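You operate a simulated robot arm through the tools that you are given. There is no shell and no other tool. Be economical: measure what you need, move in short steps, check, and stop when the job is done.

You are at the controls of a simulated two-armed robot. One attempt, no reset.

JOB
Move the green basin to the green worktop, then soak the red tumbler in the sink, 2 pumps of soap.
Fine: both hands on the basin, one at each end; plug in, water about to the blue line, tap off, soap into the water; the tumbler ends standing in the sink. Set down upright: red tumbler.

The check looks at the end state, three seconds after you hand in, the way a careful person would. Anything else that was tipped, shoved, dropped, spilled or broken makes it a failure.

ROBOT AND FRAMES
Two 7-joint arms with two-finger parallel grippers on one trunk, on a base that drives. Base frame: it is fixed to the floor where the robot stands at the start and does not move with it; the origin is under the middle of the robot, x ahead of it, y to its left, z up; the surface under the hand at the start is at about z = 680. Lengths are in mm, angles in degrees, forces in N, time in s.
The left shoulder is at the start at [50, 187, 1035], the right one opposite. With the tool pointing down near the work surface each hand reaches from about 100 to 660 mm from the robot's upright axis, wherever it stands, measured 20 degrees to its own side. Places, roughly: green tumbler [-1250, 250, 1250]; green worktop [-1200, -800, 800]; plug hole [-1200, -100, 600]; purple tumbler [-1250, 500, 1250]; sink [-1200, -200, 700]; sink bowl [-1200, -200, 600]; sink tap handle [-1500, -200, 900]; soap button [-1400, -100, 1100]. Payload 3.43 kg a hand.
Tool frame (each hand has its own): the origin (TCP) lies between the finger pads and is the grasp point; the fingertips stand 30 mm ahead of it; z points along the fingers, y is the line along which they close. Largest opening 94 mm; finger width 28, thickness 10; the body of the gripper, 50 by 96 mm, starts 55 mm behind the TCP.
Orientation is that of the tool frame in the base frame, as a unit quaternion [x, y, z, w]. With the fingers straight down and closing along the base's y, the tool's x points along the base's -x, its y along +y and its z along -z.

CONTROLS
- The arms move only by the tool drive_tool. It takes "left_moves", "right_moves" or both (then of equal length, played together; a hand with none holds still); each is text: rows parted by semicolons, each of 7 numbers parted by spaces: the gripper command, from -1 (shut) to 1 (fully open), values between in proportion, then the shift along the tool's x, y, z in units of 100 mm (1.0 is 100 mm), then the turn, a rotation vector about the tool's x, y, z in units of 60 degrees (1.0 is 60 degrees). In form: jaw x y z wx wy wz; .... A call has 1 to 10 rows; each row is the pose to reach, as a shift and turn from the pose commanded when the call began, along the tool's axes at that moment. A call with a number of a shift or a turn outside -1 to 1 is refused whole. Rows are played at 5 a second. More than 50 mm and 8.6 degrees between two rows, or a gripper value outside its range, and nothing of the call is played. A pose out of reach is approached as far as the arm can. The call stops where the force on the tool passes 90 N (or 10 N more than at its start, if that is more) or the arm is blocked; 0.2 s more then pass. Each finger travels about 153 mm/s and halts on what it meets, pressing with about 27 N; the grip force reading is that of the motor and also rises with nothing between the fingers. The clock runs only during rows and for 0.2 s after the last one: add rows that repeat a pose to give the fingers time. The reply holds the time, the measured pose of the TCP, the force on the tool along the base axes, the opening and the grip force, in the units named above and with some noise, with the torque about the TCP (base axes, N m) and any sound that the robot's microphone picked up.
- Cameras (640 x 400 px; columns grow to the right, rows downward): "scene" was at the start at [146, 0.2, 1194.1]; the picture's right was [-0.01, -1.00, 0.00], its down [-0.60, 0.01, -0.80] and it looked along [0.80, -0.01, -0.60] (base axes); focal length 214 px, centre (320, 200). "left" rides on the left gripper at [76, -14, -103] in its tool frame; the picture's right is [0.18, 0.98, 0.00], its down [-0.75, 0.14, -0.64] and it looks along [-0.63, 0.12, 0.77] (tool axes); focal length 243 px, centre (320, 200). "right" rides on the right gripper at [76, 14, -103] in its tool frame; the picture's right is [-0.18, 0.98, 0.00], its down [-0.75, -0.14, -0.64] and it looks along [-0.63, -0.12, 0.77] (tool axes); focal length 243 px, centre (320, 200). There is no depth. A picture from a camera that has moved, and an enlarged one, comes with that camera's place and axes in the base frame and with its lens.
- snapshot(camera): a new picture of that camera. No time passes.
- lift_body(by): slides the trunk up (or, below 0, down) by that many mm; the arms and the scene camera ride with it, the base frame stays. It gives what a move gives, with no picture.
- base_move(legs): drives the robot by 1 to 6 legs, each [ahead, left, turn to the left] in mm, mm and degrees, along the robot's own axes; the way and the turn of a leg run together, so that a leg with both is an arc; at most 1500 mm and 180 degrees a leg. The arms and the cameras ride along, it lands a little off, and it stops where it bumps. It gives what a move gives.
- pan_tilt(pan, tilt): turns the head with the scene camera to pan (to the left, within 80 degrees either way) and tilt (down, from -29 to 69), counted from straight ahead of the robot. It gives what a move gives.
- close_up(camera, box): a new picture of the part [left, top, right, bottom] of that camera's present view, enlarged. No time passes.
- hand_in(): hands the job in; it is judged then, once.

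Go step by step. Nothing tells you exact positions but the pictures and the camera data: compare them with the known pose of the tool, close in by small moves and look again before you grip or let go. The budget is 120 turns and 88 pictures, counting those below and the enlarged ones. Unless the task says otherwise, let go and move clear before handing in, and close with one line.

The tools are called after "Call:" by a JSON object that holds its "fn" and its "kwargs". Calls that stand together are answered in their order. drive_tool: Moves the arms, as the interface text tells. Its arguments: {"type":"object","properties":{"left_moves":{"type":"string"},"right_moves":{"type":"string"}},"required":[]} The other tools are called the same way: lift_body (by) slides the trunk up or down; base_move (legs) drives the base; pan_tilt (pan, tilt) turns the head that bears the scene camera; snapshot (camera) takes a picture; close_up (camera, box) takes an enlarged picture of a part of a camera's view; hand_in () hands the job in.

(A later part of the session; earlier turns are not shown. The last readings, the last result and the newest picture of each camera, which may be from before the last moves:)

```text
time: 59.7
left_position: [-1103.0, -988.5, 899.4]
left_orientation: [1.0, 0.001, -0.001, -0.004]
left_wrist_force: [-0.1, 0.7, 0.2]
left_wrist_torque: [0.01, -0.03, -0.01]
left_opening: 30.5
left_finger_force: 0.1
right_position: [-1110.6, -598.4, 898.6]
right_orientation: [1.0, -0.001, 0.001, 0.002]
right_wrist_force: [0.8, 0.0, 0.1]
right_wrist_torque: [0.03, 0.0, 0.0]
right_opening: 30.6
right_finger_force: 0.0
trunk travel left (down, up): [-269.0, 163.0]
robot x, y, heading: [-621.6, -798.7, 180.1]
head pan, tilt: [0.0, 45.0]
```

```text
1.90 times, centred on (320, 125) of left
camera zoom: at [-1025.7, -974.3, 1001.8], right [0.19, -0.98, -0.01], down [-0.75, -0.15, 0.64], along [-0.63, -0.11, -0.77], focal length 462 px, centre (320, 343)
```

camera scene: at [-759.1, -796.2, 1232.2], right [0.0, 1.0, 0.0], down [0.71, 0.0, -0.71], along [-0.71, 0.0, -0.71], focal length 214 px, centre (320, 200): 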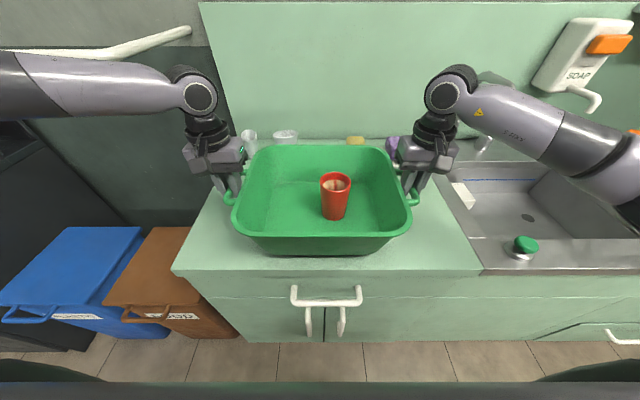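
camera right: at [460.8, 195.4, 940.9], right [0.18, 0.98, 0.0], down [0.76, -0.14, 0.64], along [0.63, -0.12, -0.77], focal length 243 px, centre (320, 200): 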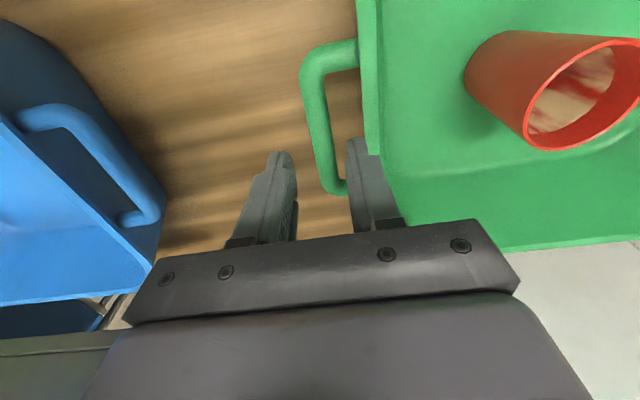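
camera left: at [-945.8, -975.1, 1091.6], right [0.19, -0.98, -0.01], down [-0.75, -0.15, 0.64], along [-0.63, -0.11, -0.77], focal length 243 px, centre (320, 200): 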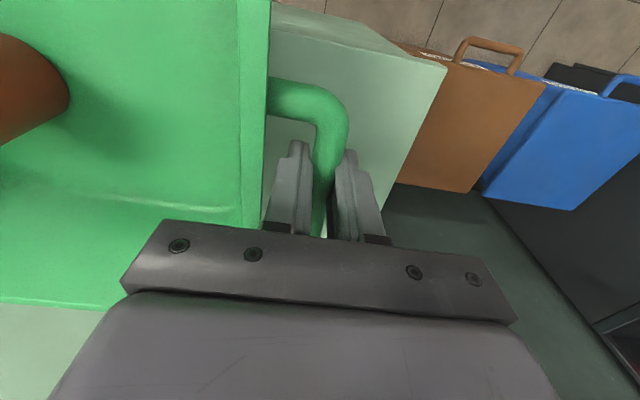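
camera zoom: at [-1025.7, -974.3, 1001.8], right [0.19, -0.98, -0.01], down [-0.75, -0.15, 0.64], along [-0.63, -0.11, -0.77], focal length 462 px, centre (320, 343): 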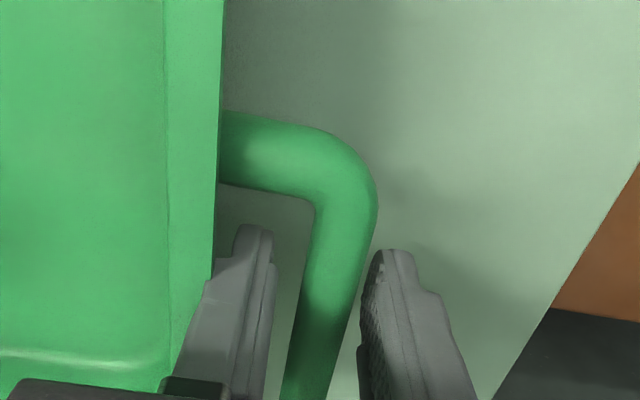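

The fingers are clear of the bars. I'll rise, then look toward the sink and into the basin.

Call:
{"fn": "lift_body", "kwargs": {"by": 130}}

Call:
{"fn": "pan_tilt", "kwargs": {"pan": -42, "tilt": 42}}

Call:
{"fn": "snapshot", "kwargs": {"camera": "scene"}}

```text
time: 61.3
left_position: [-1103.4, -988.7, 1029.0]
left_orientation: [1.0, 0.002, -0.001, -0.003]
left_wrist_force: [0.6, -0.2, 0.1]
left_wrist_torque: [-0.03, 0.02, -0.02]
left_opening: 30.5
left_finger_force: 0.0
right_position: [-1110.6, -598.5, 1028.0]
right_orientation: [1.0, -0.002, 0.001, 0.002]
right_wrist_force: [-0.9, -0.9, 0.0]
right_wrist_torque: [0.02, 0.02, 0.03]
right_opening: 30.7
right_finger_force: 0.0
trunk travel left (down, up): [-399.0, 33.0]
robot x, y, heading: [-616.2, -799.2, 180.1]
head pan, tilt: [0.0, 45.0]
```

```text
time: 62.4
left_position: [-1103.9, -989.0, 1030.2]
left_orientation: [1.0, 0.002, -0.001, -0.004]
left_wrist_force: [0.0, 0.6, -0.5]
left_wrist_torque: [0.02, 0.02, 0.05]
left_opening: 30.4
left_finger_force: 0.0
right_position: [-1109.6, -598.2, 1029.3]
right_orientation: [1.0, -0.002, -0.001, 0.003]
right_wrist_force: [0.4, -0.7, -0.4]
right_wrist_torque: [0.01, -0.01, -0.01]
right_opening: 30.5
right_finger_force: 0.0
trunk travel left (down, up): [-399.0, 33.0]
robot x, y, heading: [-621.1, -799.2, 179.6]
head pan, tilt: [-42.0, 42.0]
```

```text
58 pictures are left
camera scene: at [-739.9, -740.3, 1335.5], right [0.67, 0.74, 0.0], down [0.5, -0.45, -0.74], along [-0.55, 0.5, -0.67], focal length 214 px, centre (320, 200)
```

scene: 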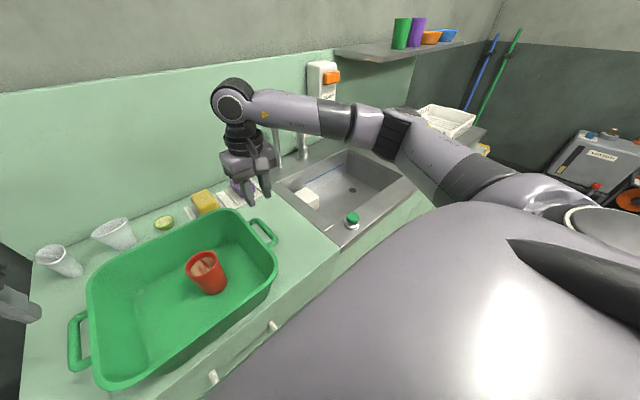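

The tumbler stands at about (-1110, -773) with its top at z≈905. I'll pick it with the right hand, fully open, from above.

Call:
{"fn": "drive_tool", "kwargs": {"right_moves": "1 0 0.3 0 0 0 0;1 0 0.6 0 0 0 0;1 0 0.9 0 0 0 0"}}

Call:
{"fn": "drive_tool", "kwargs": {"right_moves": "1 0 0.4 0 0 0 0;1 0 0.84 0 0 0 0;1 0 0.84 0.3 0 0 0;1 0 0.84 0.6 0 0 0"}}

Call:
{"fn": "snapshot", "kwargs": {"camera": "right"}}

Call:
{"fn": "pan_tilt", "kwargs": {"pan": 0, "tilt": 45}}

Call:
{"fn": "snapshot", "kwargs": {"camera": "scene"}}

```text
time: 63.1
left_position: [-1103.4, -989.1, 1030.2]
left_orientation: [1.0, 0.002, -0.001, -0.003]
left_wrist_force: [0.3, -0.8, 0.1]
left_wrist_torque: [0.0, 0.01, 0.01]
left_opening: 30.4
left_finger_force: 0.0
right_position: [-1111.6, -688.0, 1030.3]
right_orientation: [1.0, -0.002, 0.0, 0.002]
right_wrist_force: [0.6, -0.2, -0.2]
right_wrist_torque: [0.01, -0.05, 0.01]
right_opening: 94.0
right_finger_force: 0.0
trunk travel left (down, up): [-399.0, 33.0]
robot x, y, heading: [-617.3, -799.1, 179.9]
head pan, tilt: [-42.0, 42.0]
```

```text
time: 64.2
left_position: [-1103.9, -987.7, 1029.2]
left_orientation: [1.0, 0.002, 0.0, -0.003]
left_wrist_force: [0.9, 0.3, 0.3]
left_wrist_torque: [0.01, 0.02, 0.01]
left_opening: 30.7
left_finger_force: 0.0
right_position: [-1113.0, -772.1, 969.5]
right_orientation: [1.0, -0.001, -0.001, 0.003]
right_wrist_force: [0.2, -0.5, -0.7]
right_wrist_torque: [-0.05, 0.0, -0.04]
right_opening: 94.1
right_finger_force: 0.1
trunk travel left (down, up): [-399.0, 33.0]
robot x, y, heading: [-619.4, -800.8, 179.8]
head pan, tilt: [-42.0, 42.0]
```

```text
57 pictures are left
camera right: at [-1035.6, -785.5, 1072.9], right [-0.19, -0.98, 0.01], down [-0.75, 0.15, 0.64], along [-0.63, 0.12, -0.77], focal length 243 px, centre (320, 200)
```

right: 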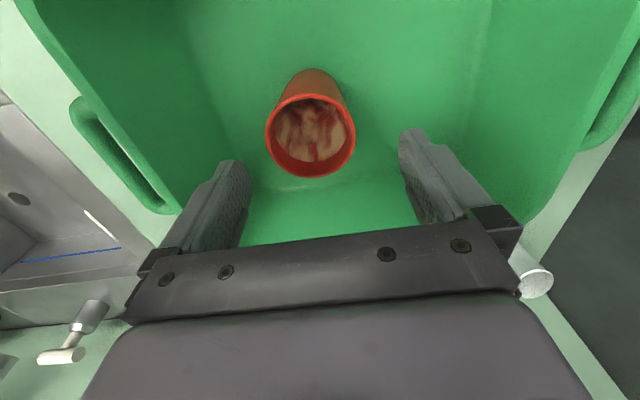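

```text
time: 65.2
left_position: [-1104.2, -989.0, 1029.1]
left_orientation: [1.0, 0.002, -0.001, -0.004]
left_wrist_force: [0.0, 0.3, 0.3]
left_wrist_torque: [-0.01, -0.02, 0.02]
left_opening: 30.5
left_finger_force: 0.0
right_position: [-1112.5, -771.9, 970.9]
right_orientation: [1.0, -0.001, 0.0, 0.003]
right_wrist_force: [0.5, 0.5, -0.1]
right_wrist_torque: [-0.03, -0.02, -0.03]
right_opening: 94.0
right_finger_force: 0.0
trunk travel left (down, up): [-399.0, 33.0]
robot x, y, heading: [-622.2, -798.4, 180.1]
head pan, tilt: [0.0, 45.0]
```

```text
56 pictures are left
camera scene: at [-759.1, -796.1, 1331.2], right [0.0, 1.0, 0.0], down [0.71, 0.0, -0.71], along [-0.71, 0.0, -0.71], focal length 214 px, centre (320, 200)
```

scene: 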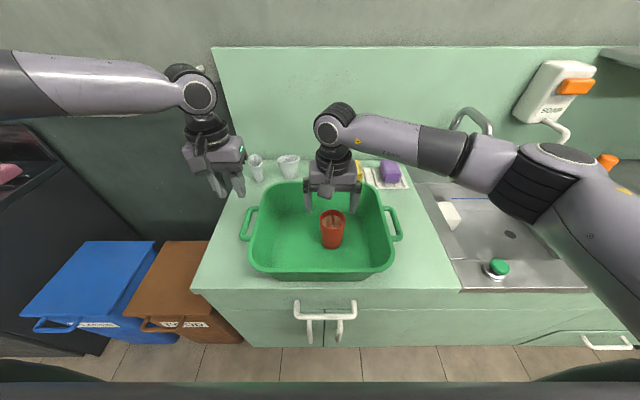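

Tumbler axis is at about (-1110, -765) with a 66 mm rim. I'll correct 7 mm, descend, and check before closing.

Call:
{"fn": "drive_tool", "kwargs": {"right_moves": "1 0.02 -0.07 0 0 0 0;1 0.02 -0.07 0.35 0 0 0;1 0.02 -0.07 0.7 0 0 0;1 0.02 -0.07 1.0 0 0 0;1 0.02 -0.07 1.0 0 0 0"}}

Call:
{"fn": "snapshot", "kwargs": {"camera": "right"}}

```text
time: 66.4
left_position: [-1104.2, -988.9, 1031.0]
left_orientation: [1.0, 0.002, 0.0, -0.004]
left_wrist_force: [0.5, 0.4, -0.8]
left_wrist_torque: [-0.04, 0.01, 0.03]
left_opening: 30.6
left_finger_force: 0.1
right_position: [-1108.0, -767.0, 870.2]
right_orientation: [1.0, -0.002, 0.0, 0.002]
right_wrist_force: [0.1, 0.7, -0.8]
right_wrist_torque: [0.03, 0.03, -0.01]
right_opening: 93.7
right_finger_force: 0.0
trunk travel left (down, up): [-399.0, 33.0]
robot x, y, heading: [-620.7, -796.5, 179.9]
head pan, tilt: [0.0, 45.0]
```

```text
55 pictures are left
camera right: at [-1032.0, -779.9, 972.6], right [-0.19, -0.98, 0.01], down [-0.75, 0.15, 0.64], along [-0.63, 0.12, -0.77], focal length 243 px, centre (320, 200)
```

right: 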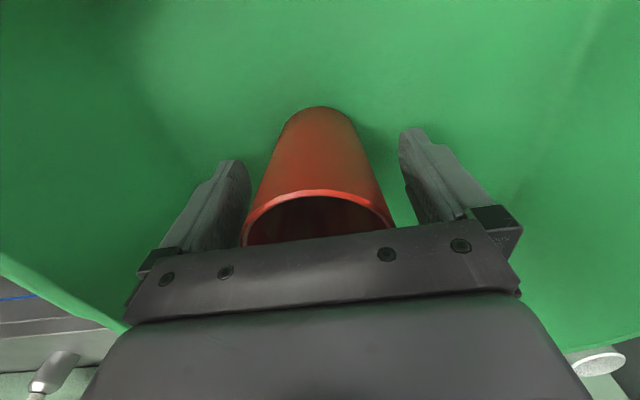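

Centred between the fingers. I'll close, then lift straight up.

Call:
{"fn": "drive_tool", "kwargs": {"right_moves": "0.6 0 0 0 0 0 0;0.2 0 0 0 0 0 0;-0.3 0 0 0 0 0 0;-1 0 0 0 0 0 0;-1 0 0 0 0 0 0"}}

Call:
{"fn": "drive_tool", "kwargs": {"right_moves": "-1 0 0 -0.3 0 0 0;-1 0 0 -0.65 0 0 0;-1 0 0 -1 0 0 0"}}

Call:
{"fn": "drive_tool", "kwargs": {"right_moves": "-1 0 0 -0.3 0 0 0;-1 0 0 -0.65 0 0 0;-1 0 0 -0.9 0 0 0"}}

Call:
{"fn": "snapshot", "kwargs": {"camera": "scene"}}

```text
time: 67.6
left_position: [-1103.3, -989.2, 1030.0]
left_orientation: [1.0, 0.003, -0.001, -0.003]
left_wrist_force: [-0.3, 0.4, 0.3]
left_wrist_torque: [0.0, -0.01, -0.01]
left_opening: 30.2
left_finger_force: 0.1
right_position: [-1107.6, -765.6, 869.7]
right_orientation: [1.0, -0.001, 0.0, 0.002]
right_wrist_force: [-1.0, 0.8, 0.1]
right_wrist_torque: [0.03, 0.0, 0.0]
right_opening: 67.9
right_finger_force: 26.7
trunk travel left (down, up): [-399.0, 33.0]
robot x, y, heading: [-620.4, -796.8, 180.0]
head pan, tilt: [0.0, 45.0]
```

```text
time: 68.4
left_position: [-1102.4, -989.2, 1029.3]
left_orientation: [1.0, 0.001, -0.001, -0.003]
left_wrist_force: [0.2, -0.5, -0.4]
left_wrist_torque: [0.0, 0.01, -0.01]
left_opening: 30.5
left_finger_force: 0.1
right_position: [-1107.8, -765.1, 973.5]
right_orientation: [1.0, -0.001, 0.0, 0.003]
right_wrist_force: [0.0, -0.4, -0.5]
right_wrist_torque: [0.02, -0.01, -0.04]
right_opening: 67.7
right_finger_force: 27.3
trunk travel left (down, up): [-399.0, 33.0]
robot x, y, heading: [-622.2, -796.0, 179.9]
head pan, tilt: [0.0, 45.0]
```

```text
time: 69.2
left_position: [-1102.8, -988.5, 1030.0]
left_orientation: [1.0, 0.002, 0.0, -0.003]
left_wrist_force: [-0.2, 0.0, -0.7]
left_wrist_torque: [0.01, 0.0, 0.0]
left_opening: 30.5
left_finger_force: 0.0
right_position: [-1108.5, -765.5, 1061.0]
right_orientation: [1.0, -0.001, 0.0, 0.002]
right_wrist_force: [0.3, 0.7, -0.6]
right_wrist_torque: [0.02, 0.01, -0.03]
right_opening: 67.8
right_finger_force: 27.1
trunk travel left (down, up): [-399.0, 33.0]
robot x, y, heading: [-616.1, -796.2, 180.0]
head pan, tilt: [0.0, 45.0]
```

```text
54 pictures are left
camera scene: at [-759.0, -796.2, 1331.2], right [0.0, 1.0, 0.0], down [0.71, 0.0, -0.71], along [-0.71, 0.0, -0.71], focal length 214 px, centre (320, 200)
```

scene: 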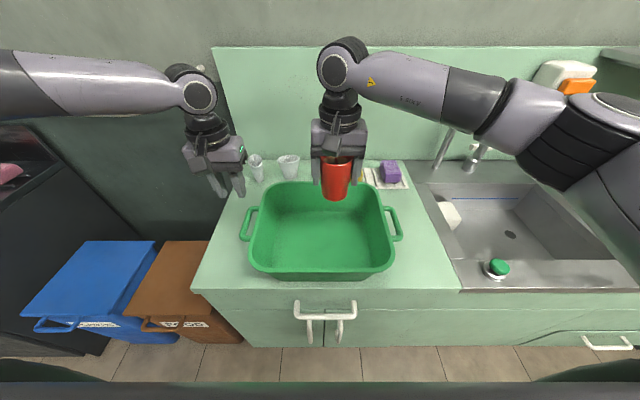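

I have the tumbler, held upright. I'll back off, sidestep to the sink, and look at it.

Call:
{"fn": "base_move", "kwargs": {"legs": [[-300, 0, 0], [0, -590, 0]]}}

Call:
{"fn": "pan_tilt", "kwargs": {"pan": 0, "tilt": 30}}

Call:
{"fn": "snapshot", "kwargs": {"camera": "scene"}}

```text
time: 76.7
left_position: [-801.5, -385.0, 1029.5]
left_orientation: [1.0, 0.004, -0.001, -0.003]
left_wrist_force: [-0.1, -0.7, -0.4]
left_wrist_torque: [0.01, -0.02, 0.02]
left_opening: 30.7
left_finger_force: 0.0
right_position: [-807.4, -161.4, 1058.9]
right_orientation: [1.0, 0.0, 0.0, 0.003]
right_wrist_force: [-0.2, 0.3, 0.2]
right_wrist_torque: [-0.01, 0.0, 0.04]
right_opening: 68.0
right_finger_force: 27.2
trunk travel left (down, up): [-399.0, 33.0]
robot x, y, heading: [-317.5, -193.8, -179.8]
head pan, tilt: [0.0, 45.0]
```

```text
time: 77.5
left_position: [-801.6, -385.6, 1030.3]
left_orientation: [1.0, 0.004, -0.001, -0.003]
left_wrist_force: [0.3, 0.1, 0.2]
left_wrist_torque: [0.01, 0.01, 0.0]
left_opening: 30.5
left_finger_force: 0.1
right_position: [-807.0, -161.0, 1060.5]
right_orientation: [1.0, 0.0, -0.001, 0.002]
right_wrist_force: [0.7, 0.4, -1.1]
right_wrist_torque: [0.01, 0.01, -0.02]
right_opening: 67.9
right_finger_force: 27.1
trunk travel left (down, up): [-399.0, 33.0]
robot x, y, heading: [-324.6, -193.3, -179.9]
head pan, tilt: [0.0, 30.0]
```

```text
53 pictures are left
camera scene: at [-466.4, -192.0, 1353.7], right [0.0, 1.0, 0.0], down [0.5, 0.0, -0.87], along [-0.87, 0.0, -0.5], focal length 214 px, centre (320, 200)
```

scene: 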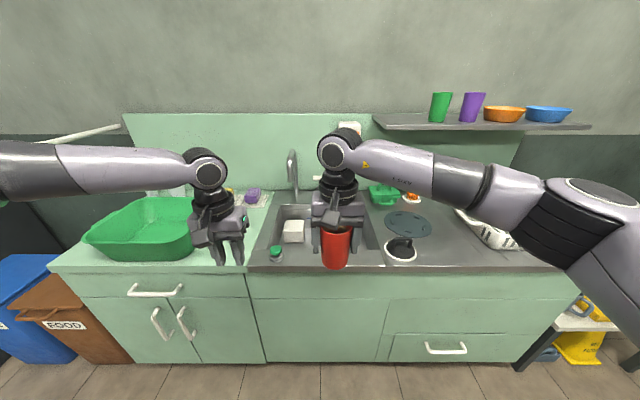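

I'll move up to the sink and look down into it.

Call:
{"fn": "base_move", "kwargs": {"legs": [[270, 0, 0]]}}

Call:
{"fn": "pan_tilt", "kwargs": {"pan": 0, "tilt": 50}}

Call:
{"fn": "snapshot", "kwargs": {"camera": "scene"}}

Call:
{"fn": "snapshot", "kwargs": {"camera": "left"}}

```text
time: 79.4
left_position: [-1069.9, -385.6, 1029.0]
left_orientation: [1.0, 0.003, 0.0, -0.003]
left_wrist_force: [0.4, -0.3, -1.0]
left_wrist_torque: [0.0, 0.0, -0.01]
left_opening: 30.3
left_finger_force: 0.1
right_position: [-1076.9, -161.6, 1058.8]
right_orientation: [1.0, -0.001, 0.001, 0.002]
right_wrist_force: [0.4, 0.4, -0.4]
right_wrist_torque: [-0.01, -0.01, 0.01]
right_opening: 67.7
right_finger_force: 26.8
trunk travel left (down, up): [-399.0, 33.0]
robot x, y, heading: [-589.1, -192.7, -179.8]
head pan, tilt: [0.0, 30.0]
```

```text
time: 80.2
left_position: [-1069.7, -385.5, 1029.4]
left_orientation: [1.0, 0.002, -0.001, -0.003]
left_wrist_force: [0.0, -0.8, -0.2]
left_wrist_torque: [-0.02, 0.0, -0.04]
left_opening: 30.3
left_finger_force: 0.1
right_position: [-1076.2, -162.7, 1058.6]
right_orientation: [1.0, -0.001, 0.0, 0.003]
right_wrist_force: [0.0, -0.3, 0.0]
right_wrist_torque: [0.0, 0.02, 0.0]
right_opening: 68.1
right_finger_force: 26.9
trunk travel left (down, up): [-399.0, 33.0]
robot x, y, heading: [-589.9, -195.1, -179.9]
head pan, tilt: [0.0, 50.0]
```

```text
52 pictures are left
camera scene: at [-721.2, -192.1, 1324.3], right [0.0, 1.0, 0.0], down [0.77, 0.0, -0.64], along [-0.64, 0.0, -0.77], focal length 214 px, centre (320, 200)
```

scene: 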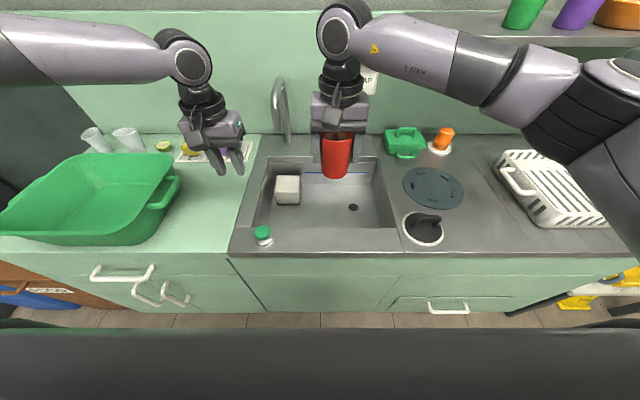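

```text
51 pictures are left
camera left: at [-991.8, -370.9, 1132.2], right [0.19, -0.98, -0.01], down [-0.75, -0.15, 0.64], along [-0.63, -0.12, -0.77], focal length 243 px, centre (320, 200)
```

left: 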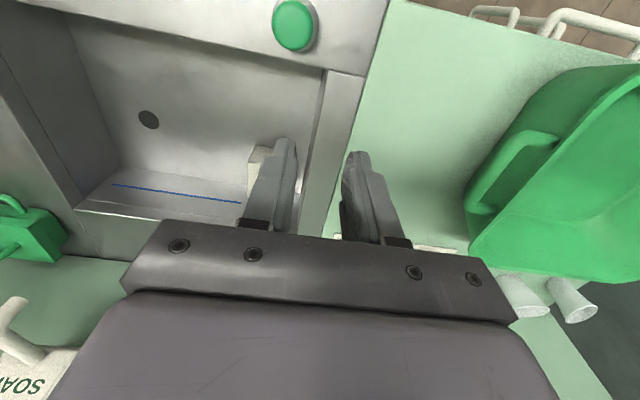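

Several candidates for the plug: a green-capped piece at the front left and a black knobbed disc on the right. I'll zoom in.

Call:
{"fn": "close_up", "kwargs": {"camera": "scene", "box": [220, 140, 400, 260]}}

Call:
{"fn": "close_up", "kwargs": {"camera": "scene", "box": [370, 110, 520, 260]}}

Call:
{"fn": "close_up", "kwargs": {"camera": "left", "box": [60, 0, 380, 240]}}

```text
3.33 times, centred on (310, 200) of scene
camera zoom: at [-721.2, -192.1, 1324.3], right [0.0, 1.0, 0.0], down [0.77, 0.0, -0.64], along [-0.64, 0.0, -0.77], focal length 715 px, centre (353, 200)
```

zoom: 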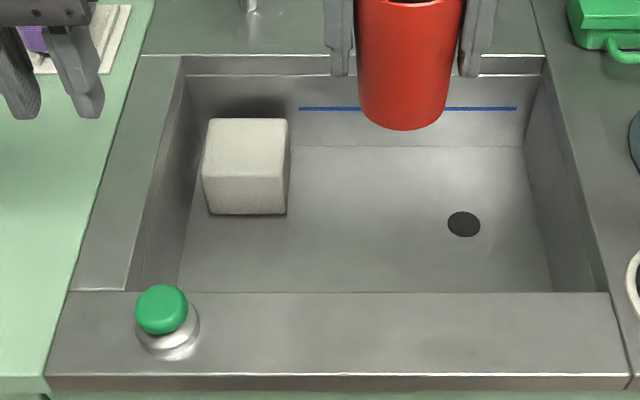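

```text
2.67 times, centred on (445, 185) of scene
camera zoom: at [-721.2, -192.1, 1324.3], right [0.0, 1.0, 0.0], down [0.77, 0.0, -0.64], along [-0.64, 0.0, -0.77], focal length 572 px, centre (-13, 240)
```

zoom: 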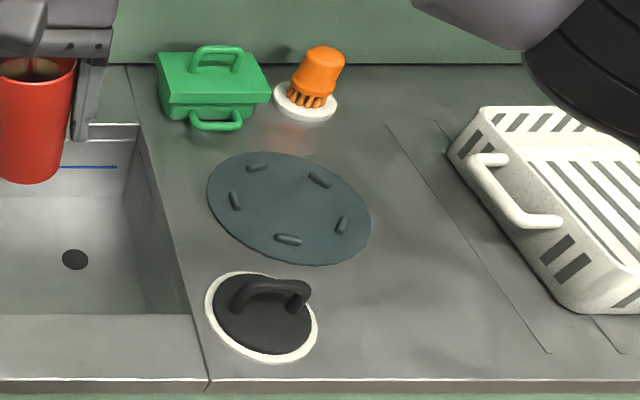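

```text
1.67 times, centred on (220, 120) of left
camera zoom: at [-991.8, -370.9, 1132.2], right [0.19, -0.98, -0.01], down [-0.75, -0.15, 0.64], along [-0.63, -0.12, -0.77], focal length 404 px, centre (487, 333)
```

zoom: 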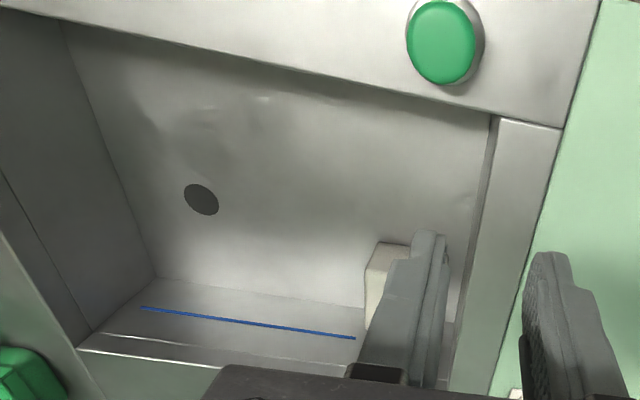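

The hole is at about (-1248, -60, 647) and the sink floor spans x -1060..-1374, y -385..30, with a white block at the back left. I'll stand the tumbler at about (-1170, -215) first, to free the hand and keep clear of the hole.

Call:
{"fn": "drive_tool", "kwargs": {"left_moves": "-0.35 0.2 0.2 -0.3 0 0 0;-0.35 0.4 0.4 -0.6 0 0 0;-0.35 0.5 0.5 -0.9 0 0 0", "right_moves": "-1 -0.3 0.15 0 0 0 0;-1 -0.6 0.3 0 0 0 0;-1 -0.93 0.53 0 0 0 0"}}

Call:
{"fn": "lift_body", "kwargs": {"by": -140}}

Call:
{"fn": "pan_tilt", "kwargs": {"pan": 0, "tilt": 55}}

Call:
{"fn": "snapshot", "kwargs": {"camera": "scene"}}

Call:
{"fn": "snapshot", "kwargs": {"camera": "right"}}

```text
time: 81.0
left_position: [-1019.2, -435.6, 1120.1]
left_orientation: [1.0, 0.003, 0.0, -0.004]
left_wrist_force: [-0.1, 0.7, -1.2]
left_wrist_torque: [-0.04, 0.0, -0.01]
left_opening: 30.2
left_finger_force: 0.0
right_position: [-1154.3, -206.5, 1058.7]
right_orientation: [1.0, 0.002, 0.0, 0.002]
right_wrist_force: [0.4, 0.0, -0.5]
right_wrist_torque: [0.0, -0.01, 0.02]
right_opening: 67.9
right_finger_force: 26.9
right hand out of reach, approached as far as the arm can: row 3
trunk travel left (down, up): [-399.0, 33.0]
robot x, y, heading: [-586.7, -193.8, -180.1]
head pan, tilt: [0.0, 50.0]
```

```text
time: 82.7
left_position: [-1020.1, -436.6, 978.8]
left_orientation: [1.0, 0.002, 0.0, -0.003]
left_wrist_force: [0.4, -0.1, 0.0]
left_wrist_torque: [0.01, 0.01, 0.02]
left_opening: 30.4
left_finger_force: 0.1
right_position: [-1155.5, -205.8, 920.2]
right_orientation: [1.0, -0.001, 0.0, 0.003]
right_wrist_force: [-1.2, 0.4, -0.2]
right_wrist_torque: [-0.01, -0.01, 0.01]
right_opening: 67.9
right_finger_force: 26.8
trunk travel left (down, up): [-259.0, 173.0]
robot x, y, heading: [-584.6, -193.4, -180.1]
head pan, tilt: [0.0, 50.0]
```

```text
time: 83.3
left_position: [-1019.6, -436.4, 979.5]
left_orientation: [1.0, 0.003, -0.001, -0.004]
left_wrist_force: [0.3, -0.4, -0.2]
left_wrist_torque: [0.03, -0.04, -0.01]
left_opening: 30.6
left_finger_force: 0.0
right_position: [-1155.5, -206.2, 918.4]
right_orientation: [1.0, -0.001, 0.0, 0.003]
right_wrist_force: [0.1, -0.2, -1.2]
right_wrist_torque: [-0.04, 0.02, 0.04]
right_opening: 67.7
right_finger_force: 26.7
trunk travel left (down, up): [-259.0, 173.0]
robot x, y, heading: [-582.4, -196.2, -180.0]
head pan, tilt: [0.0, 55.0]
```

```text
47 pictures are left
camera scene: at [-716.3, -192.1, 1177.8], right [0.0, 1.0, 0.0], down [0.82, 0.0, -0.57], along [-0.57, 0.0, -0.82], focal length 214 px, centre (320, 200)
```

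scene: 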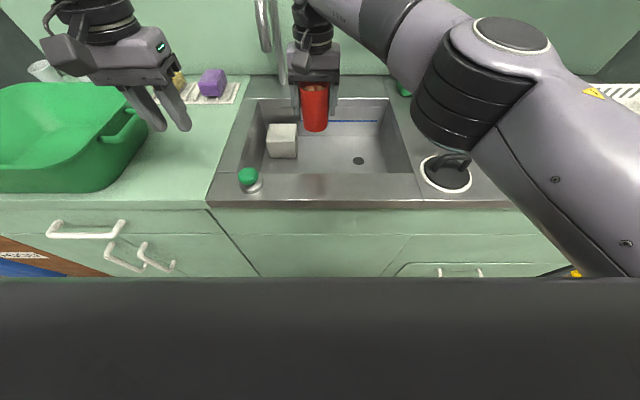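

```text
46 pictures are left
camera right: at [-1079.8, -219.9, 1021.5], right [-0.19, -0.98, 0.01], down [-0.75, 0.15, 0.64], along [-0.63, 0.11, -0.77], focal length 243 px, centre (320, 200)
```

right: 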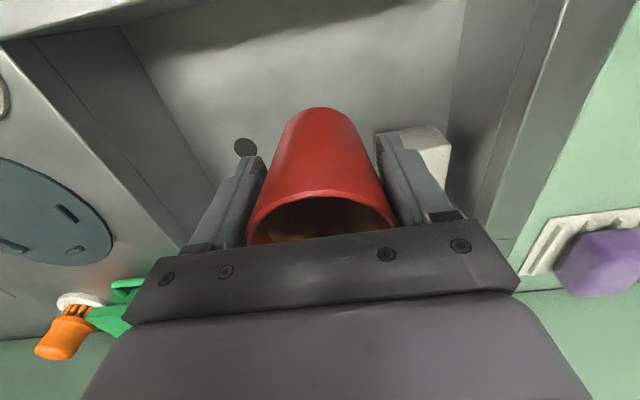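

Clear path. I'll lower the tumbler into the sink in stages.

Call:
{"fn": "drive_tool", "kwargs": {"right_moves": "-1 -0.05 0.05 0.3 0 0 0;-1 -0.15 0.08 0.65 0 0 0;-1 -0.15 0.08 1 0 0 0;-1 -0.15 0.08 1 0 0 0"}}

Call:
{"fn": "drive_tool", "kwargs": {"right_moves": "-1 0 0 0.3 0 0 0;-1 0 0 0.6 0 0 0;-1 0 0 0.9 0 0 0;-1 0 0 0.9 0 0 0"}}

Call:
{"fn": "snapshot", "kwargs": {"camera": "scene"}}

```text
time: 84.5
left_position: [-1020.5, -436.7, 979.5]
left_orientation: [1.0, 0.002, 0.0, -0.004]
left_wrist_force: [0.1, -0.5, 0.1]
left_wrist_torque: [-0.03, 0.01, 0.01]
left_opening: 30.7
left_finger_force: 0.1
right_position: [-1174.3, -180.6, 836.6]
right_orientation: [1.0, -0.026, -0.004, 0.004]
right_wrist_force: [-0.9, -0.3, -1.0]
right_wrist_torque: [-0.01, 0.02, -0.01]
right_opening: 68.0
right_finger_force: 26.7
right hand out of reach, approached as far as the arm can: row 1, 2, 3, 4
trunk travel left (down, up): [-259.0, 173.0]
robot x, y, heading: [-587.7, -195.3, -180.1]
head pan, tilt: [0.0, 55.0]
stopped in row 4 (right hand): the arm was blocked; the commanded pose is now the measured one
```

```text
time: 85.5
left_position: [-1019.4, -435.1, 980.0]
left_orientation: [1.0, 0.003, -0.001, -0.004]
left_wrist_force: [-0.3, -0.5, 0.3]
left_wrist_torque: [0.0, 0.01, 0.02]
left_opening: 30.7
left_finger_force: 0.1
right_position: [-1168.3, -173.7, 747.4]
right_orientation: [0.999, -0.033, -0.006, 0.003]
right_wrist_force: [-0.6, -0.2, -0.2]
right_wrist_torque: [0.01, 0.03, -0.03]
right_opening: 67.8
right_finger_force: 26.7
right hand out of reach, approached as far as the arm can: row 2, 3, 4
trunk travel left (down, up): [-259.0, 173.0]
robot x, y, heading: [-586.9, -191.8, -179.9]
head pan, tilt: [0.0, 55.0]
```

```text
45 pictures are left
camera scene: at [-716.3, -192.2, 1177.8], right [0.0, 1.0, 0.0], down [0.82, 0.0, -0.57], along [-0.57, 0.0, -0.82], focal length 214 px, centre (320, 200)
```

scene: 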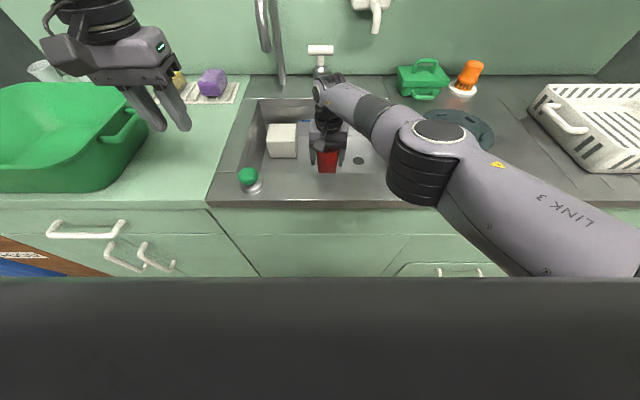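

Lowered to 747, with the arm near a joint limit. Shifting the base 45 mm left puts the tumbler where I want it and eases the arm; then I'll use the trunk for the rest.

Call:
{"fn": "base_move", "kwargs": {"legs": [[0, 45, 0]]}}

Call:
{"fn": "lift_body", "kwargs": {"by": -22}}

Call:
{"fn": "lift_body", "kwargs": {"by": -8}}

Call:
{"fn": "snapshot", "kwargs": {"camera": "right"}}

```text
time: 86.6
left_position: [-1020.5, -481.0, 978.6]
left_orientation: [1.0, 0.002, 0.0, -0.004]
left_wrist_force: [-0.1, -0.7, -0.3]
left_wrist_torque: [0.02, 0.0, -0.01]
left_opening: 30.4
left_finger_force: 0.1
right_position: [-1167.9, -217.8, 745.6]
right_orientation: [0.999, -0.034, -0.005, 0.001]
right_wrist_force: [-0.2, 0.6, -0.9]
right_wrist_torque: [0.02, 0.01, -0.05]
right_opening: 67.8
right_finger_force: 26.9
trunk travel left (down, up): [-259.0, 173.0]
robot x, y, heading: [-584.6, -237.3, -180.0]
head pan, tilt: [0.0, 55.0]
```

```text
time: 87.3
left_position: [-1020.5, -480.8, 957.5]
left_orientation: [1.0, 0.003, 0.0, -0.003]
left_wrist_force: [0.2, 0.1, -0.5]
left_wrist_torque: [-0.01, -0.01, 0.01]
left_opening: 30.7
left_finger_force: 0.0
right_position: [-1168.7, -215.5, 724.0]
right_orientation: [0.999, -0.034, -0.005, 0.001]
right_wrist_force: [-0.1, 0.0, 0.1]
right_wrist_torque: [0.01, -0.01, 0.0]
right_opening: 67.8
right_finger_force: 26.6
trunk travel left (down, up): [-237.0, 195.0]
robot x, y, heading: [-585.2, -239.8, -180.0]
head pan, tilt: [0.0, 55.0]
```

```text
time: 87.8
left_position: [-1020.3, -480.6, 950.1]
left_orientation: [1.0, 0.003, -0.001, -0.004]
left_wrist_force: [0.0, 0.6, 0.2]
left_wrist_torque: [0.01, -0.01, -0.02]
left_opening: 30.8
left_finger_force: 0.0
right_position: [-1168.4, -215.4, 714.8]
right_orientation: [0.999, -0.035, -0.005, 0.002]
right_wrist_force: [-0.8, -0.6, -0.7]
right_wrist_torque: [0.0, 0.0, 0.02]
right_opening: 68.0
right_finger_force: 26.9
trunk travel left (down, up): [-229.0, 203.0]
robot x, y, heading: [-581.7, -241.0, -179.9]
head pan, tilt: [0.0, 55.0]
```

```text
44 pictures are left
camera right: at [-1092.3, -234.9, 817.7], right [-0.25, -0.97, 0.01], down [-0.74, 0.19, 0.65], along [-0.63, 0.16, -0.76], focal length 243 px, centre (320, 200)
```

right: 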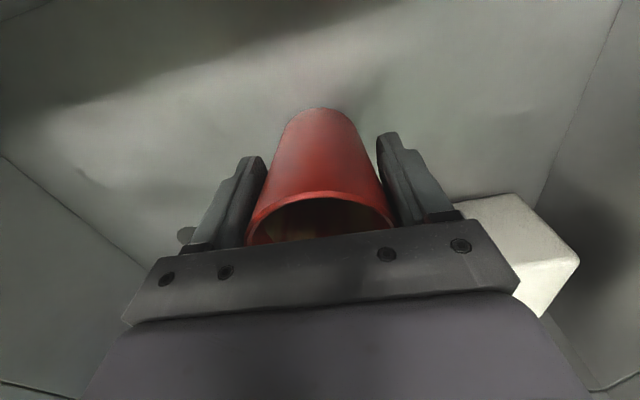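

Almost there; I'll keep going down in small steps until contact.

Call:
{"fn": "lift_body", "kwargs": {"by": -4}}

Call:
{"fn": "lift_body", "kwargs": {"by": -4}}

Call:
{"fn": "lift_body", "kwargs": {"by": -4}}

```text
time: 88.4
left_position: [-1019.4, -479.7, 945.7]
left_orientation: [1.0, 0.003, -0.002, -0.003]
left_wrist_force: [-0.2, 0.0, 0.2]
left_wrist_torque: [-0.03, -0.01, -0.01]
left_opening: 30.4
left_finger_force: 0.1
right_position: [-1167.6, -215.1, 714.1]
right_orientation: [0.999, -0.035, -0.005, 0.003]
right_wrist_force: [0.1, 1.6, 13.0]
right_wrist_torque: [0.03, -0.21, 0.02]
right_opening: 68.0
right_finger_force: 27.2
trunk travel left (down, up): [-225.0, 207.0]
robot x, y, heading: [-583.7, -236.7, -179.9]
head pan, tilt: [0.0, 55.0]
```

```text
time: 88.9
left_position: [-1019.3, -480.2, 941.4]
left_orientation: [1.0, 0.003, -0.002, -0.004]
left_wrist_force: [-0.1, 0.1, 0.6]
left_wrist_torque: [0.03, 0.0, 0.01]
left_opening: 30.4
left_finger_force: 0.1
right_position: [-1169.1, -216.1, 709.8]
right_orientation: [0.999, -0.036, -0.006, 0.002]
right_wrist_force: [-2.3, 1.9, 12.9]
right_wrist_torque: [-0.11, 0.24, -0.03]
right_opening: 68.2
right_finger_force: 26.9
trunk travel left (down, up): [-221.0, 211.0]
robot x, y, heading: [-585.3, -235.3, -179.9]
head pan, tilt: [0.0, 55.0]
```

```text
time: 89.4
left_position: [-1018.7, -479.6, 938.0]
left_orientation: [1.0, 0.003, -0.001, -0.002]
left_wrist_force: [0.4, 0.3, -0.1]
left_wrist_torque: [0.0, 0.02, -0.02]
left_opening: 30.8
left_finger_force: 0.2
right_position: [-1167.3, -215.5, 705.3]
right_orientation: [0.999, -0.035, -0.006, 0.001]
right_wrist_force: [-1.5, 3.0, 13.9]
right_wrist_torque: [-0.08, 0.16, -0.02]
right_opening: 67.3
right_finger_force: 27.2
trunk travel left (down, up): [-217.0, 215.0]
robot x, y, heading: [-586.9, -232.8, -179.9]
head pan, tilt: [0.0, 55.0]
```

The tumbler is on the sink floor. I'll open gently and rise with the trunk.

Call:
{"fn": "drive_tool", "kwargs": {"right_moves": "0.6 0 0 0 0 0 0;0.8 0 0 0 0 0 0;0.95 0 0 0 0 0 0;0.95 0 0 0 0 0 0"}}

Call:
{"fn": "lift_body", "kwargs": {"by": 200}}

Call:
{"fn": "snapshot", "kwargs": {"camera": "scene"}}

Call:
{"fn": "snapshot", "kwargs": {"camera": "right"}}

```text
time: 90.4
left_position: [-1020.4, -479.7, 937.9]
left_orientation: [1.0, 0.003, -0.001, -0.003]
left_wrist_force: [-0.9, 0.0, 0.2]
left_wrist_torque: [0.01, 0.0, -0.04]
left_opening: 30.5
left_finger_force: 0.1
right_position: [-1168.3, -215.7, 702.4]
right_orientation: [0.999, -0.035, -0.005, 0.0]
right_wrist_force: [-0.1, -0.6, 0.5]
right_wrist_torque: [0.02, -0.03, 0.0]
right_opening: 91.6
right_finger_force: 0.0
trunk travel left (down, up): [-217.0, 215.0]
robot x, y, heading: [-587.0, -240.3, -180.1]
head pan, tilt: [0.0, 55.0]
```

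```text
time: 92.6
left_position: [-1020.4, -480.6, 1138.4]
left_orientation: [1.0, 0.002, -0.001, -0.004]
left_wrist_force: [-0.4, 0.0, 0.6]
left_wrist_torque: [-0.01, 0.02, 0.02]
left_opening: 30.8
left_finger_force: 0.0
right_position: [-1167.3, -216.7, 903.3]
right_orientation: [0.999, -0.035, -0.006, 0.003]
right_wrist_force: [0.0, 0.7, 0.1]
right_wrist_torque: [0.02, 0.0, 0.0]
right_opening: 91.7
right_finger_force: 0.1
trunk travel left (down, up): [-417.0, 15.0]
robot x, y, heading: [-588.4, -238.1, -180.0]
head pan, tilt: [0.0, 55.0]
```

```text
43 pictures are left
camera scene: at [-716.4, -236.5, 1335.7], right [0.0, 1.0, 0.0], down [0.82, 0.0, -0.57], along [-0.57, 0.0, -0.82], focal length 214 px, centre (320, 200)
```

scene: 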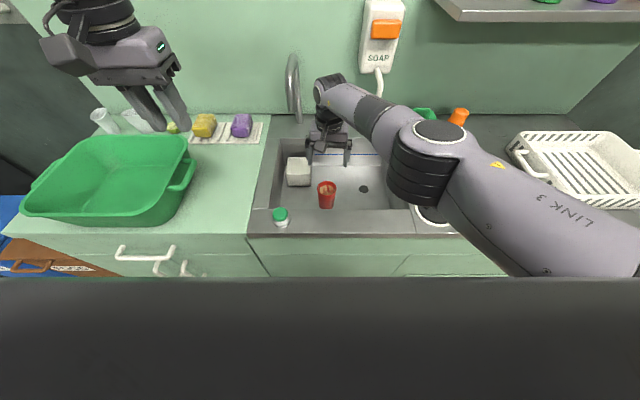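

```text
42 pictures are left
camera right: at [-1092.5, -235.0, 1005.7], right [-0.25, -0.97, 0.01], down [-0.74, 0.2, 0.65], along [-0.63, 0.16, -0.76], focal length 243 px, centre (320, 200)
```

right: 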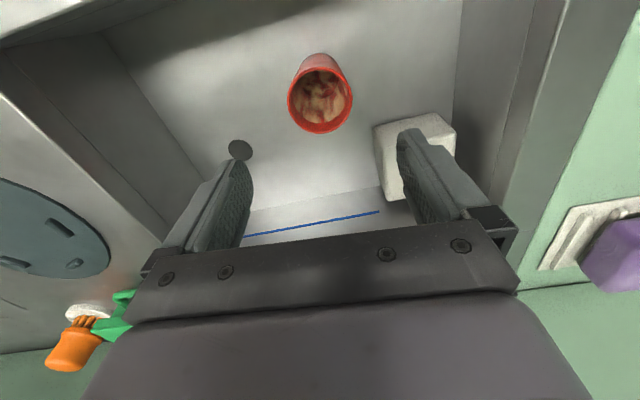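

The tumbler stands upright in the sink. Now I'll identify the plug with closer views.

Call:
{"fn": "close_up", "kwargs": {"camera": "right", "box": [0, 260, 180, 390]}}

Call:
{"fn": "close_up", "kwargs": {"camera": "scene", "box": [250, 180, 350, 240]}}

Call:
{"fn": "close_up", "kwargs": {"camera": "scene", "box": [260, 20, 420, 160]}}

```text
3.08 times, centred on (90, 325) of right
camera zoom: at [-1092.5, -235.0, 1005.7], right [-0.25, -0.97, 0.01], down [-0.74, 0.2, 0.65], along [-0.63, 0.16, -0.76], focal length 746 px, centre (1028, -185)
```

zoom: 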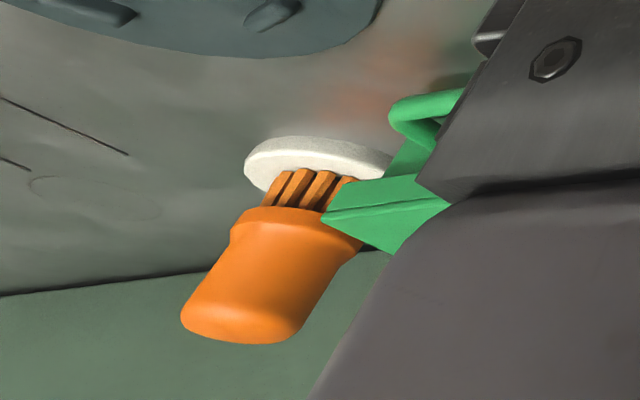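

```text
6.40 times, centred on (300, 210) of scene
camera zoom: at [-716.4, -236.5, 1335.7], right [0.0, 1.0, 0.0], down [0.82, 0.0, -0.57], along [-0.57, 0.0, -0.82], focal length 1373 px, centre (448, 136)
```

zoom: 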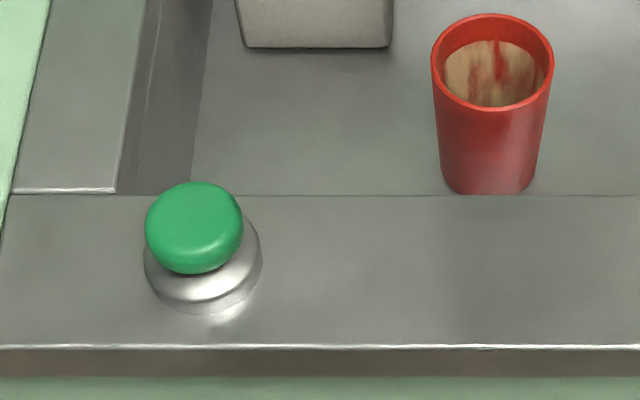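

```text
2.86 times, centred on (340, 90) of scene
camera zoom: at [-716.4, -236.5, 1335.7], right [0.0, 1.0, 0.0], down [0.82, 0.0, -0.57], along [-0.57, 0.0, -0.82], focal length 613 px, centre (263, 514)
```

zoom: 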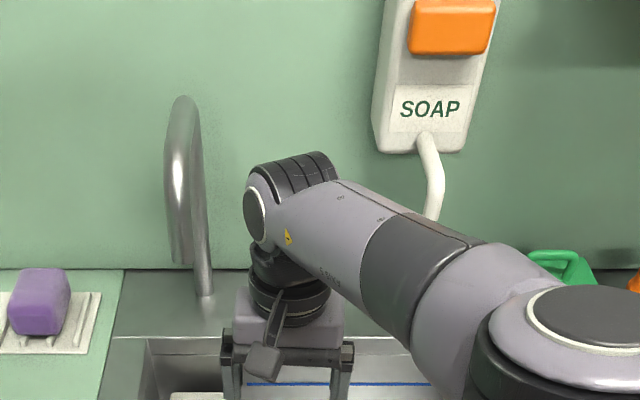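

The orange thing is a dish brush and the green one is a push button. The black knobbed disc needs a closer look, so I'll step back and right to view it with the right-hand camera.

Call:
{"fn": "base_move", "kwargs": {"legs": [[-170, 0, 0], [0, -220, 0]]}}

Call:
{"fn": "snapshot", "kwargs": {"camera": "right"}}

Call:
{"fn": "snapshot", "kwargs": {"camera": "scene"}}

```text
time: 96.2
left_position: [-847.8, -258.9, 1137.8]
left_orientation: [1.0, 0.0, -0.001, -0.003]
left_wrist_force: [0.0, 0.4, 0.5]
left_wrist_torque: [0.01, 0.01, -0.02]
left_opening: 30.8
left_finger_force: 0.0
right_position: [-994.2, 6.6, 903.4]
right_orientation: [0.999, -0.039, -0.006, 0.002]
right_wrist_force: [0.9, 0.8, 0.5]
right_wrist_torque: [0.02, 0.01, -0.02]
right_opening: 91.7
right_finger_force: 0.1
trunk travel left (down, up): [-417.0, 15.0]
robot x, y, heading: [-415.2, -21.5, 179.6]
head pan, tilt: [0.0, 55.0]
```

```text
38 pictures are left
camera right: at [-918.6, -13.3, 1005.6], right [-0.26, -0.97, 0.01], down [-0.73, 0.2, 0.65], along [-0.63, 0.16, -0.76], focal length 243 px, centre (320, 200)
```

right: 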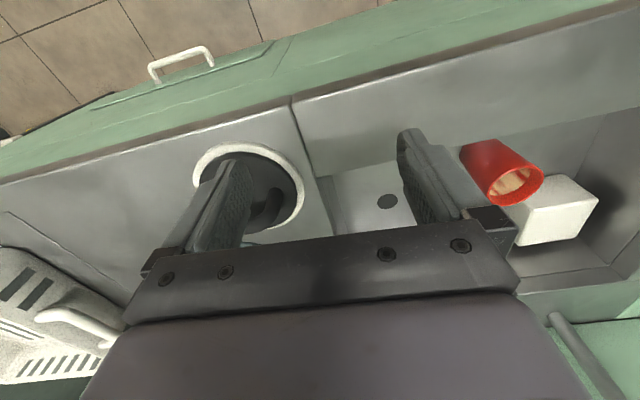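

```text
37 pictures are left
camera scene: at [-542.5, -17.4, 1335.8], right [0.01, 1.0, 0.0], down [0.82, -0.01, -0.57], along [-0.57, 0.0, -0.82], focal length 214 px, centre (320, 200)
```

scene: 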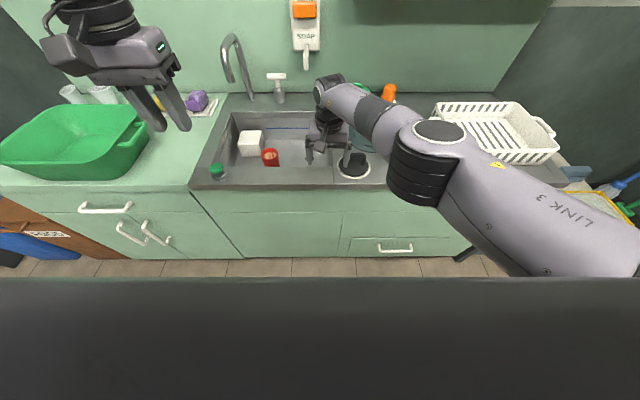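

I'll enlarge the disc and the tap.

Call:
{"fn": "close_up", "kwargs": {"camera": "right", "box": [180, 130, 420, 250]}}

Call:
{"fn": "close_up", "kwargs": {"camera": "scene", "box": [190, 0, 390, 190]}}

```text
2.67 times, centred on (300, 190) of right
camera zoom: at [-918.6, -13.3, 1005.6], right [-0.26, -0.97, 0.01], down [-0.73, 0.2, 0.65], along [-0.63, 0.16, -0.76], focal length 647 px, centre (373, 227)
```

zoom: 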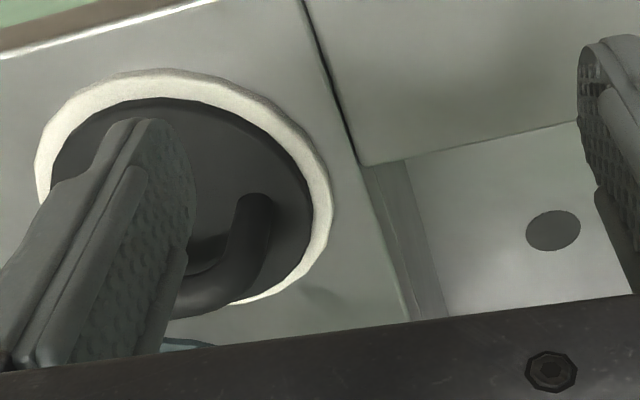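

```text
2.11 times, centred on (290, 95) of scene
camera zoom: at [-542.5, -17.4, 1335.8], right [0.01, 1.0, 0.0], down [0.82, -0.01, -0.57], along [-0.57, 0.0, -0.82], focal length 452 px, centre (383, 421)
```

zoom: 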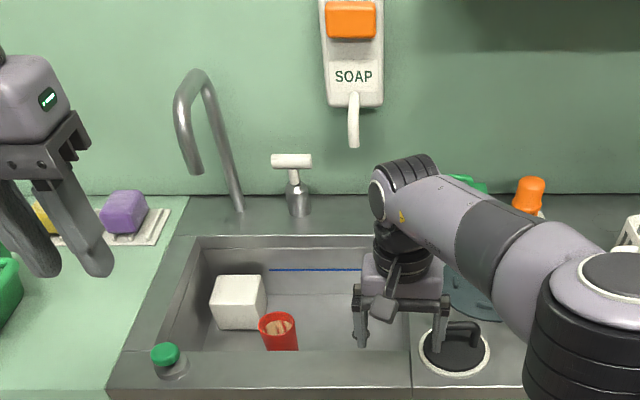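

The black disc with an arched handle looks like the plug, and the green button looks like a disposer switch, so I'll leave that alone. I'll bring the right hand over the disc for a clear view of its handle.

Call:
{"fn": "drive_tool", "kwargs": {"right_moves": "0.95 0.1 -0.35 -0.1 0 0 0;0.95 0.2 -0.7 -0.2 0 0 0;0.95 0.2 -1 -0.3 0 0 0"}}

Call:
{"fn": "close_up", "kwargs": {"camera": "right", "box": [180, 60, 460, 250]}}

```text
time: 97.0
left_position: [-849.2, -258.6, 1137.4]
left_orientation: [1.0, -0.002, -0.001, -0.002]
left_wrist_force: [-1.2, 0.7, -0.3]
left_wrist_torque: [-0.05, -0.02, 0.01]
left_opening: 30.6
left_finger_force: 0.1
right_position: [-967.2, 106.7, 932.0]
right_orientation: [0.999, -0.039, -0.005, 0.003]
right_wrist_force: [-0.8, 0.1, -0.1]
right_wrist_torque: [-0.04, -0.02, 0.0]
right_opening: 91.7
right_finger_force: 0.1
trunk travel left (down, up): [-417.0, 15.0]
robot x, y, heading: [-412.9, -23.5, 179.7]
head pan, tilt: [0.0, 55.0]
```

```text
2.11 times, centred on (320, 155) of right
camera zoom: at [-891.2, 86.8, 1034.0], right [-0.26, -0.97, 0.01], down [-0.73, 0.2, 0.65], along [-0.63, 0.16, -0.76], focal length 511 px, centre (320, 295)
```

zoom: 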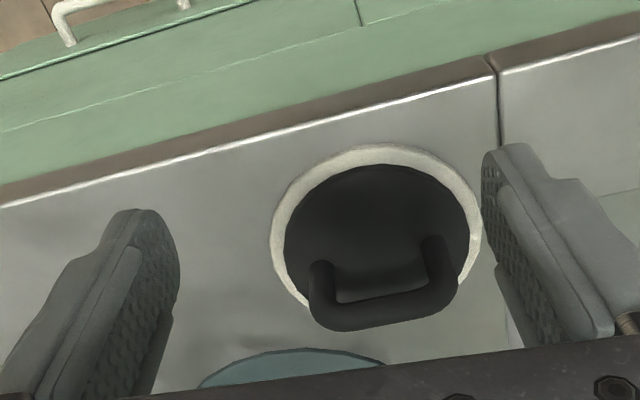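

The handle is an arch about 67 mm long running along y, centred near (-1043, 94) with its top at z≈868. The hand already shares its yaw, so I can grip it end to end; first I'll hover above and check.

Call:
{"fn": "drive_tool", "kwargs": {"right_moves": "1 -0.35 0.1 0.05 0 0 0;1 -0.75 0.19 0.1 0 0 0;1 -0.75 0.19 0.1 0 0 0"}}

Call:
{"fn": "snapshot", "kwargs": {"camera": "right"}}

Call:
{"fn": "close_up", "kwargs": {"camera": "scene", "box": [280, 90, 440, 200]}}

```text
time: 97.8
left_position: [-848.8, -259.4, 1136.5]
left_orientation: [1.0, 0.0, -0.002, -0.003]
left_wrist_force: [0.5, 0.1, -0.4]
left_wrist_torque: [0.0, 0.05, 0.01]
left_opening: 30.5
left_finger_force: 0.1
right_position: [-1027.3, 95.7, 925.2]
right_orientation: [0.999, -0.037, -0.005, 0.002]
right_wrist_force: [0.8, -0.1, 0.4]
right_wrist_torque: [0.01, -0.01, 0.04]
right_opening: 94.1
right_finger_force: 0.0
right hand out of reach, approached as far as the arm can: row 2, 3
trunk travel left (down, up): [-417.0, 15.0]
robot x, y, heading: [-411.3, -17.9, 179.7]
head pan, tilt: [0.0, 55.0]
```

```text
33 pictures are left
camera right: at [-951.4, 75.9, 1027.2], right [-0.26, -0.97, 0.0], down [-0.73, 0.2, 0.65], along [-0.63, 0.16, -0.76], focal length 243 px, centre (320, 200)
```

right: 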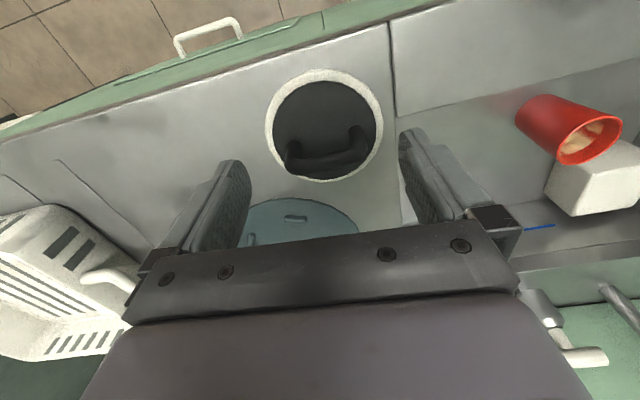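

```text
3.64 times, centred on (360, 145) of scene
camera zoom: at [-542.5, -18.0, 1335.8], right [0.01, 1.0, 0.0], down [0.82, -0.01, -0.57], along [-0.57, 0.0, -0.82], focal length 780 px, centre (174, 400)
```

zoom: 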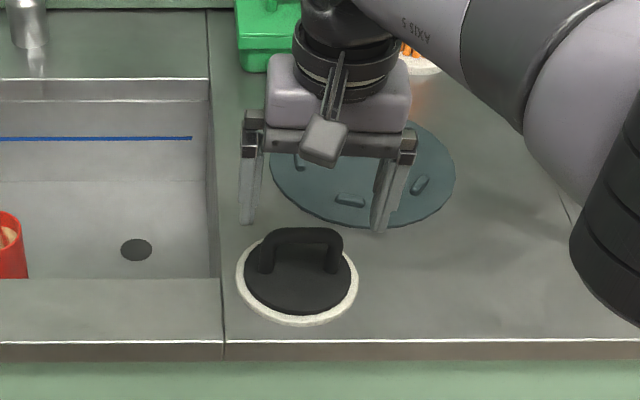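

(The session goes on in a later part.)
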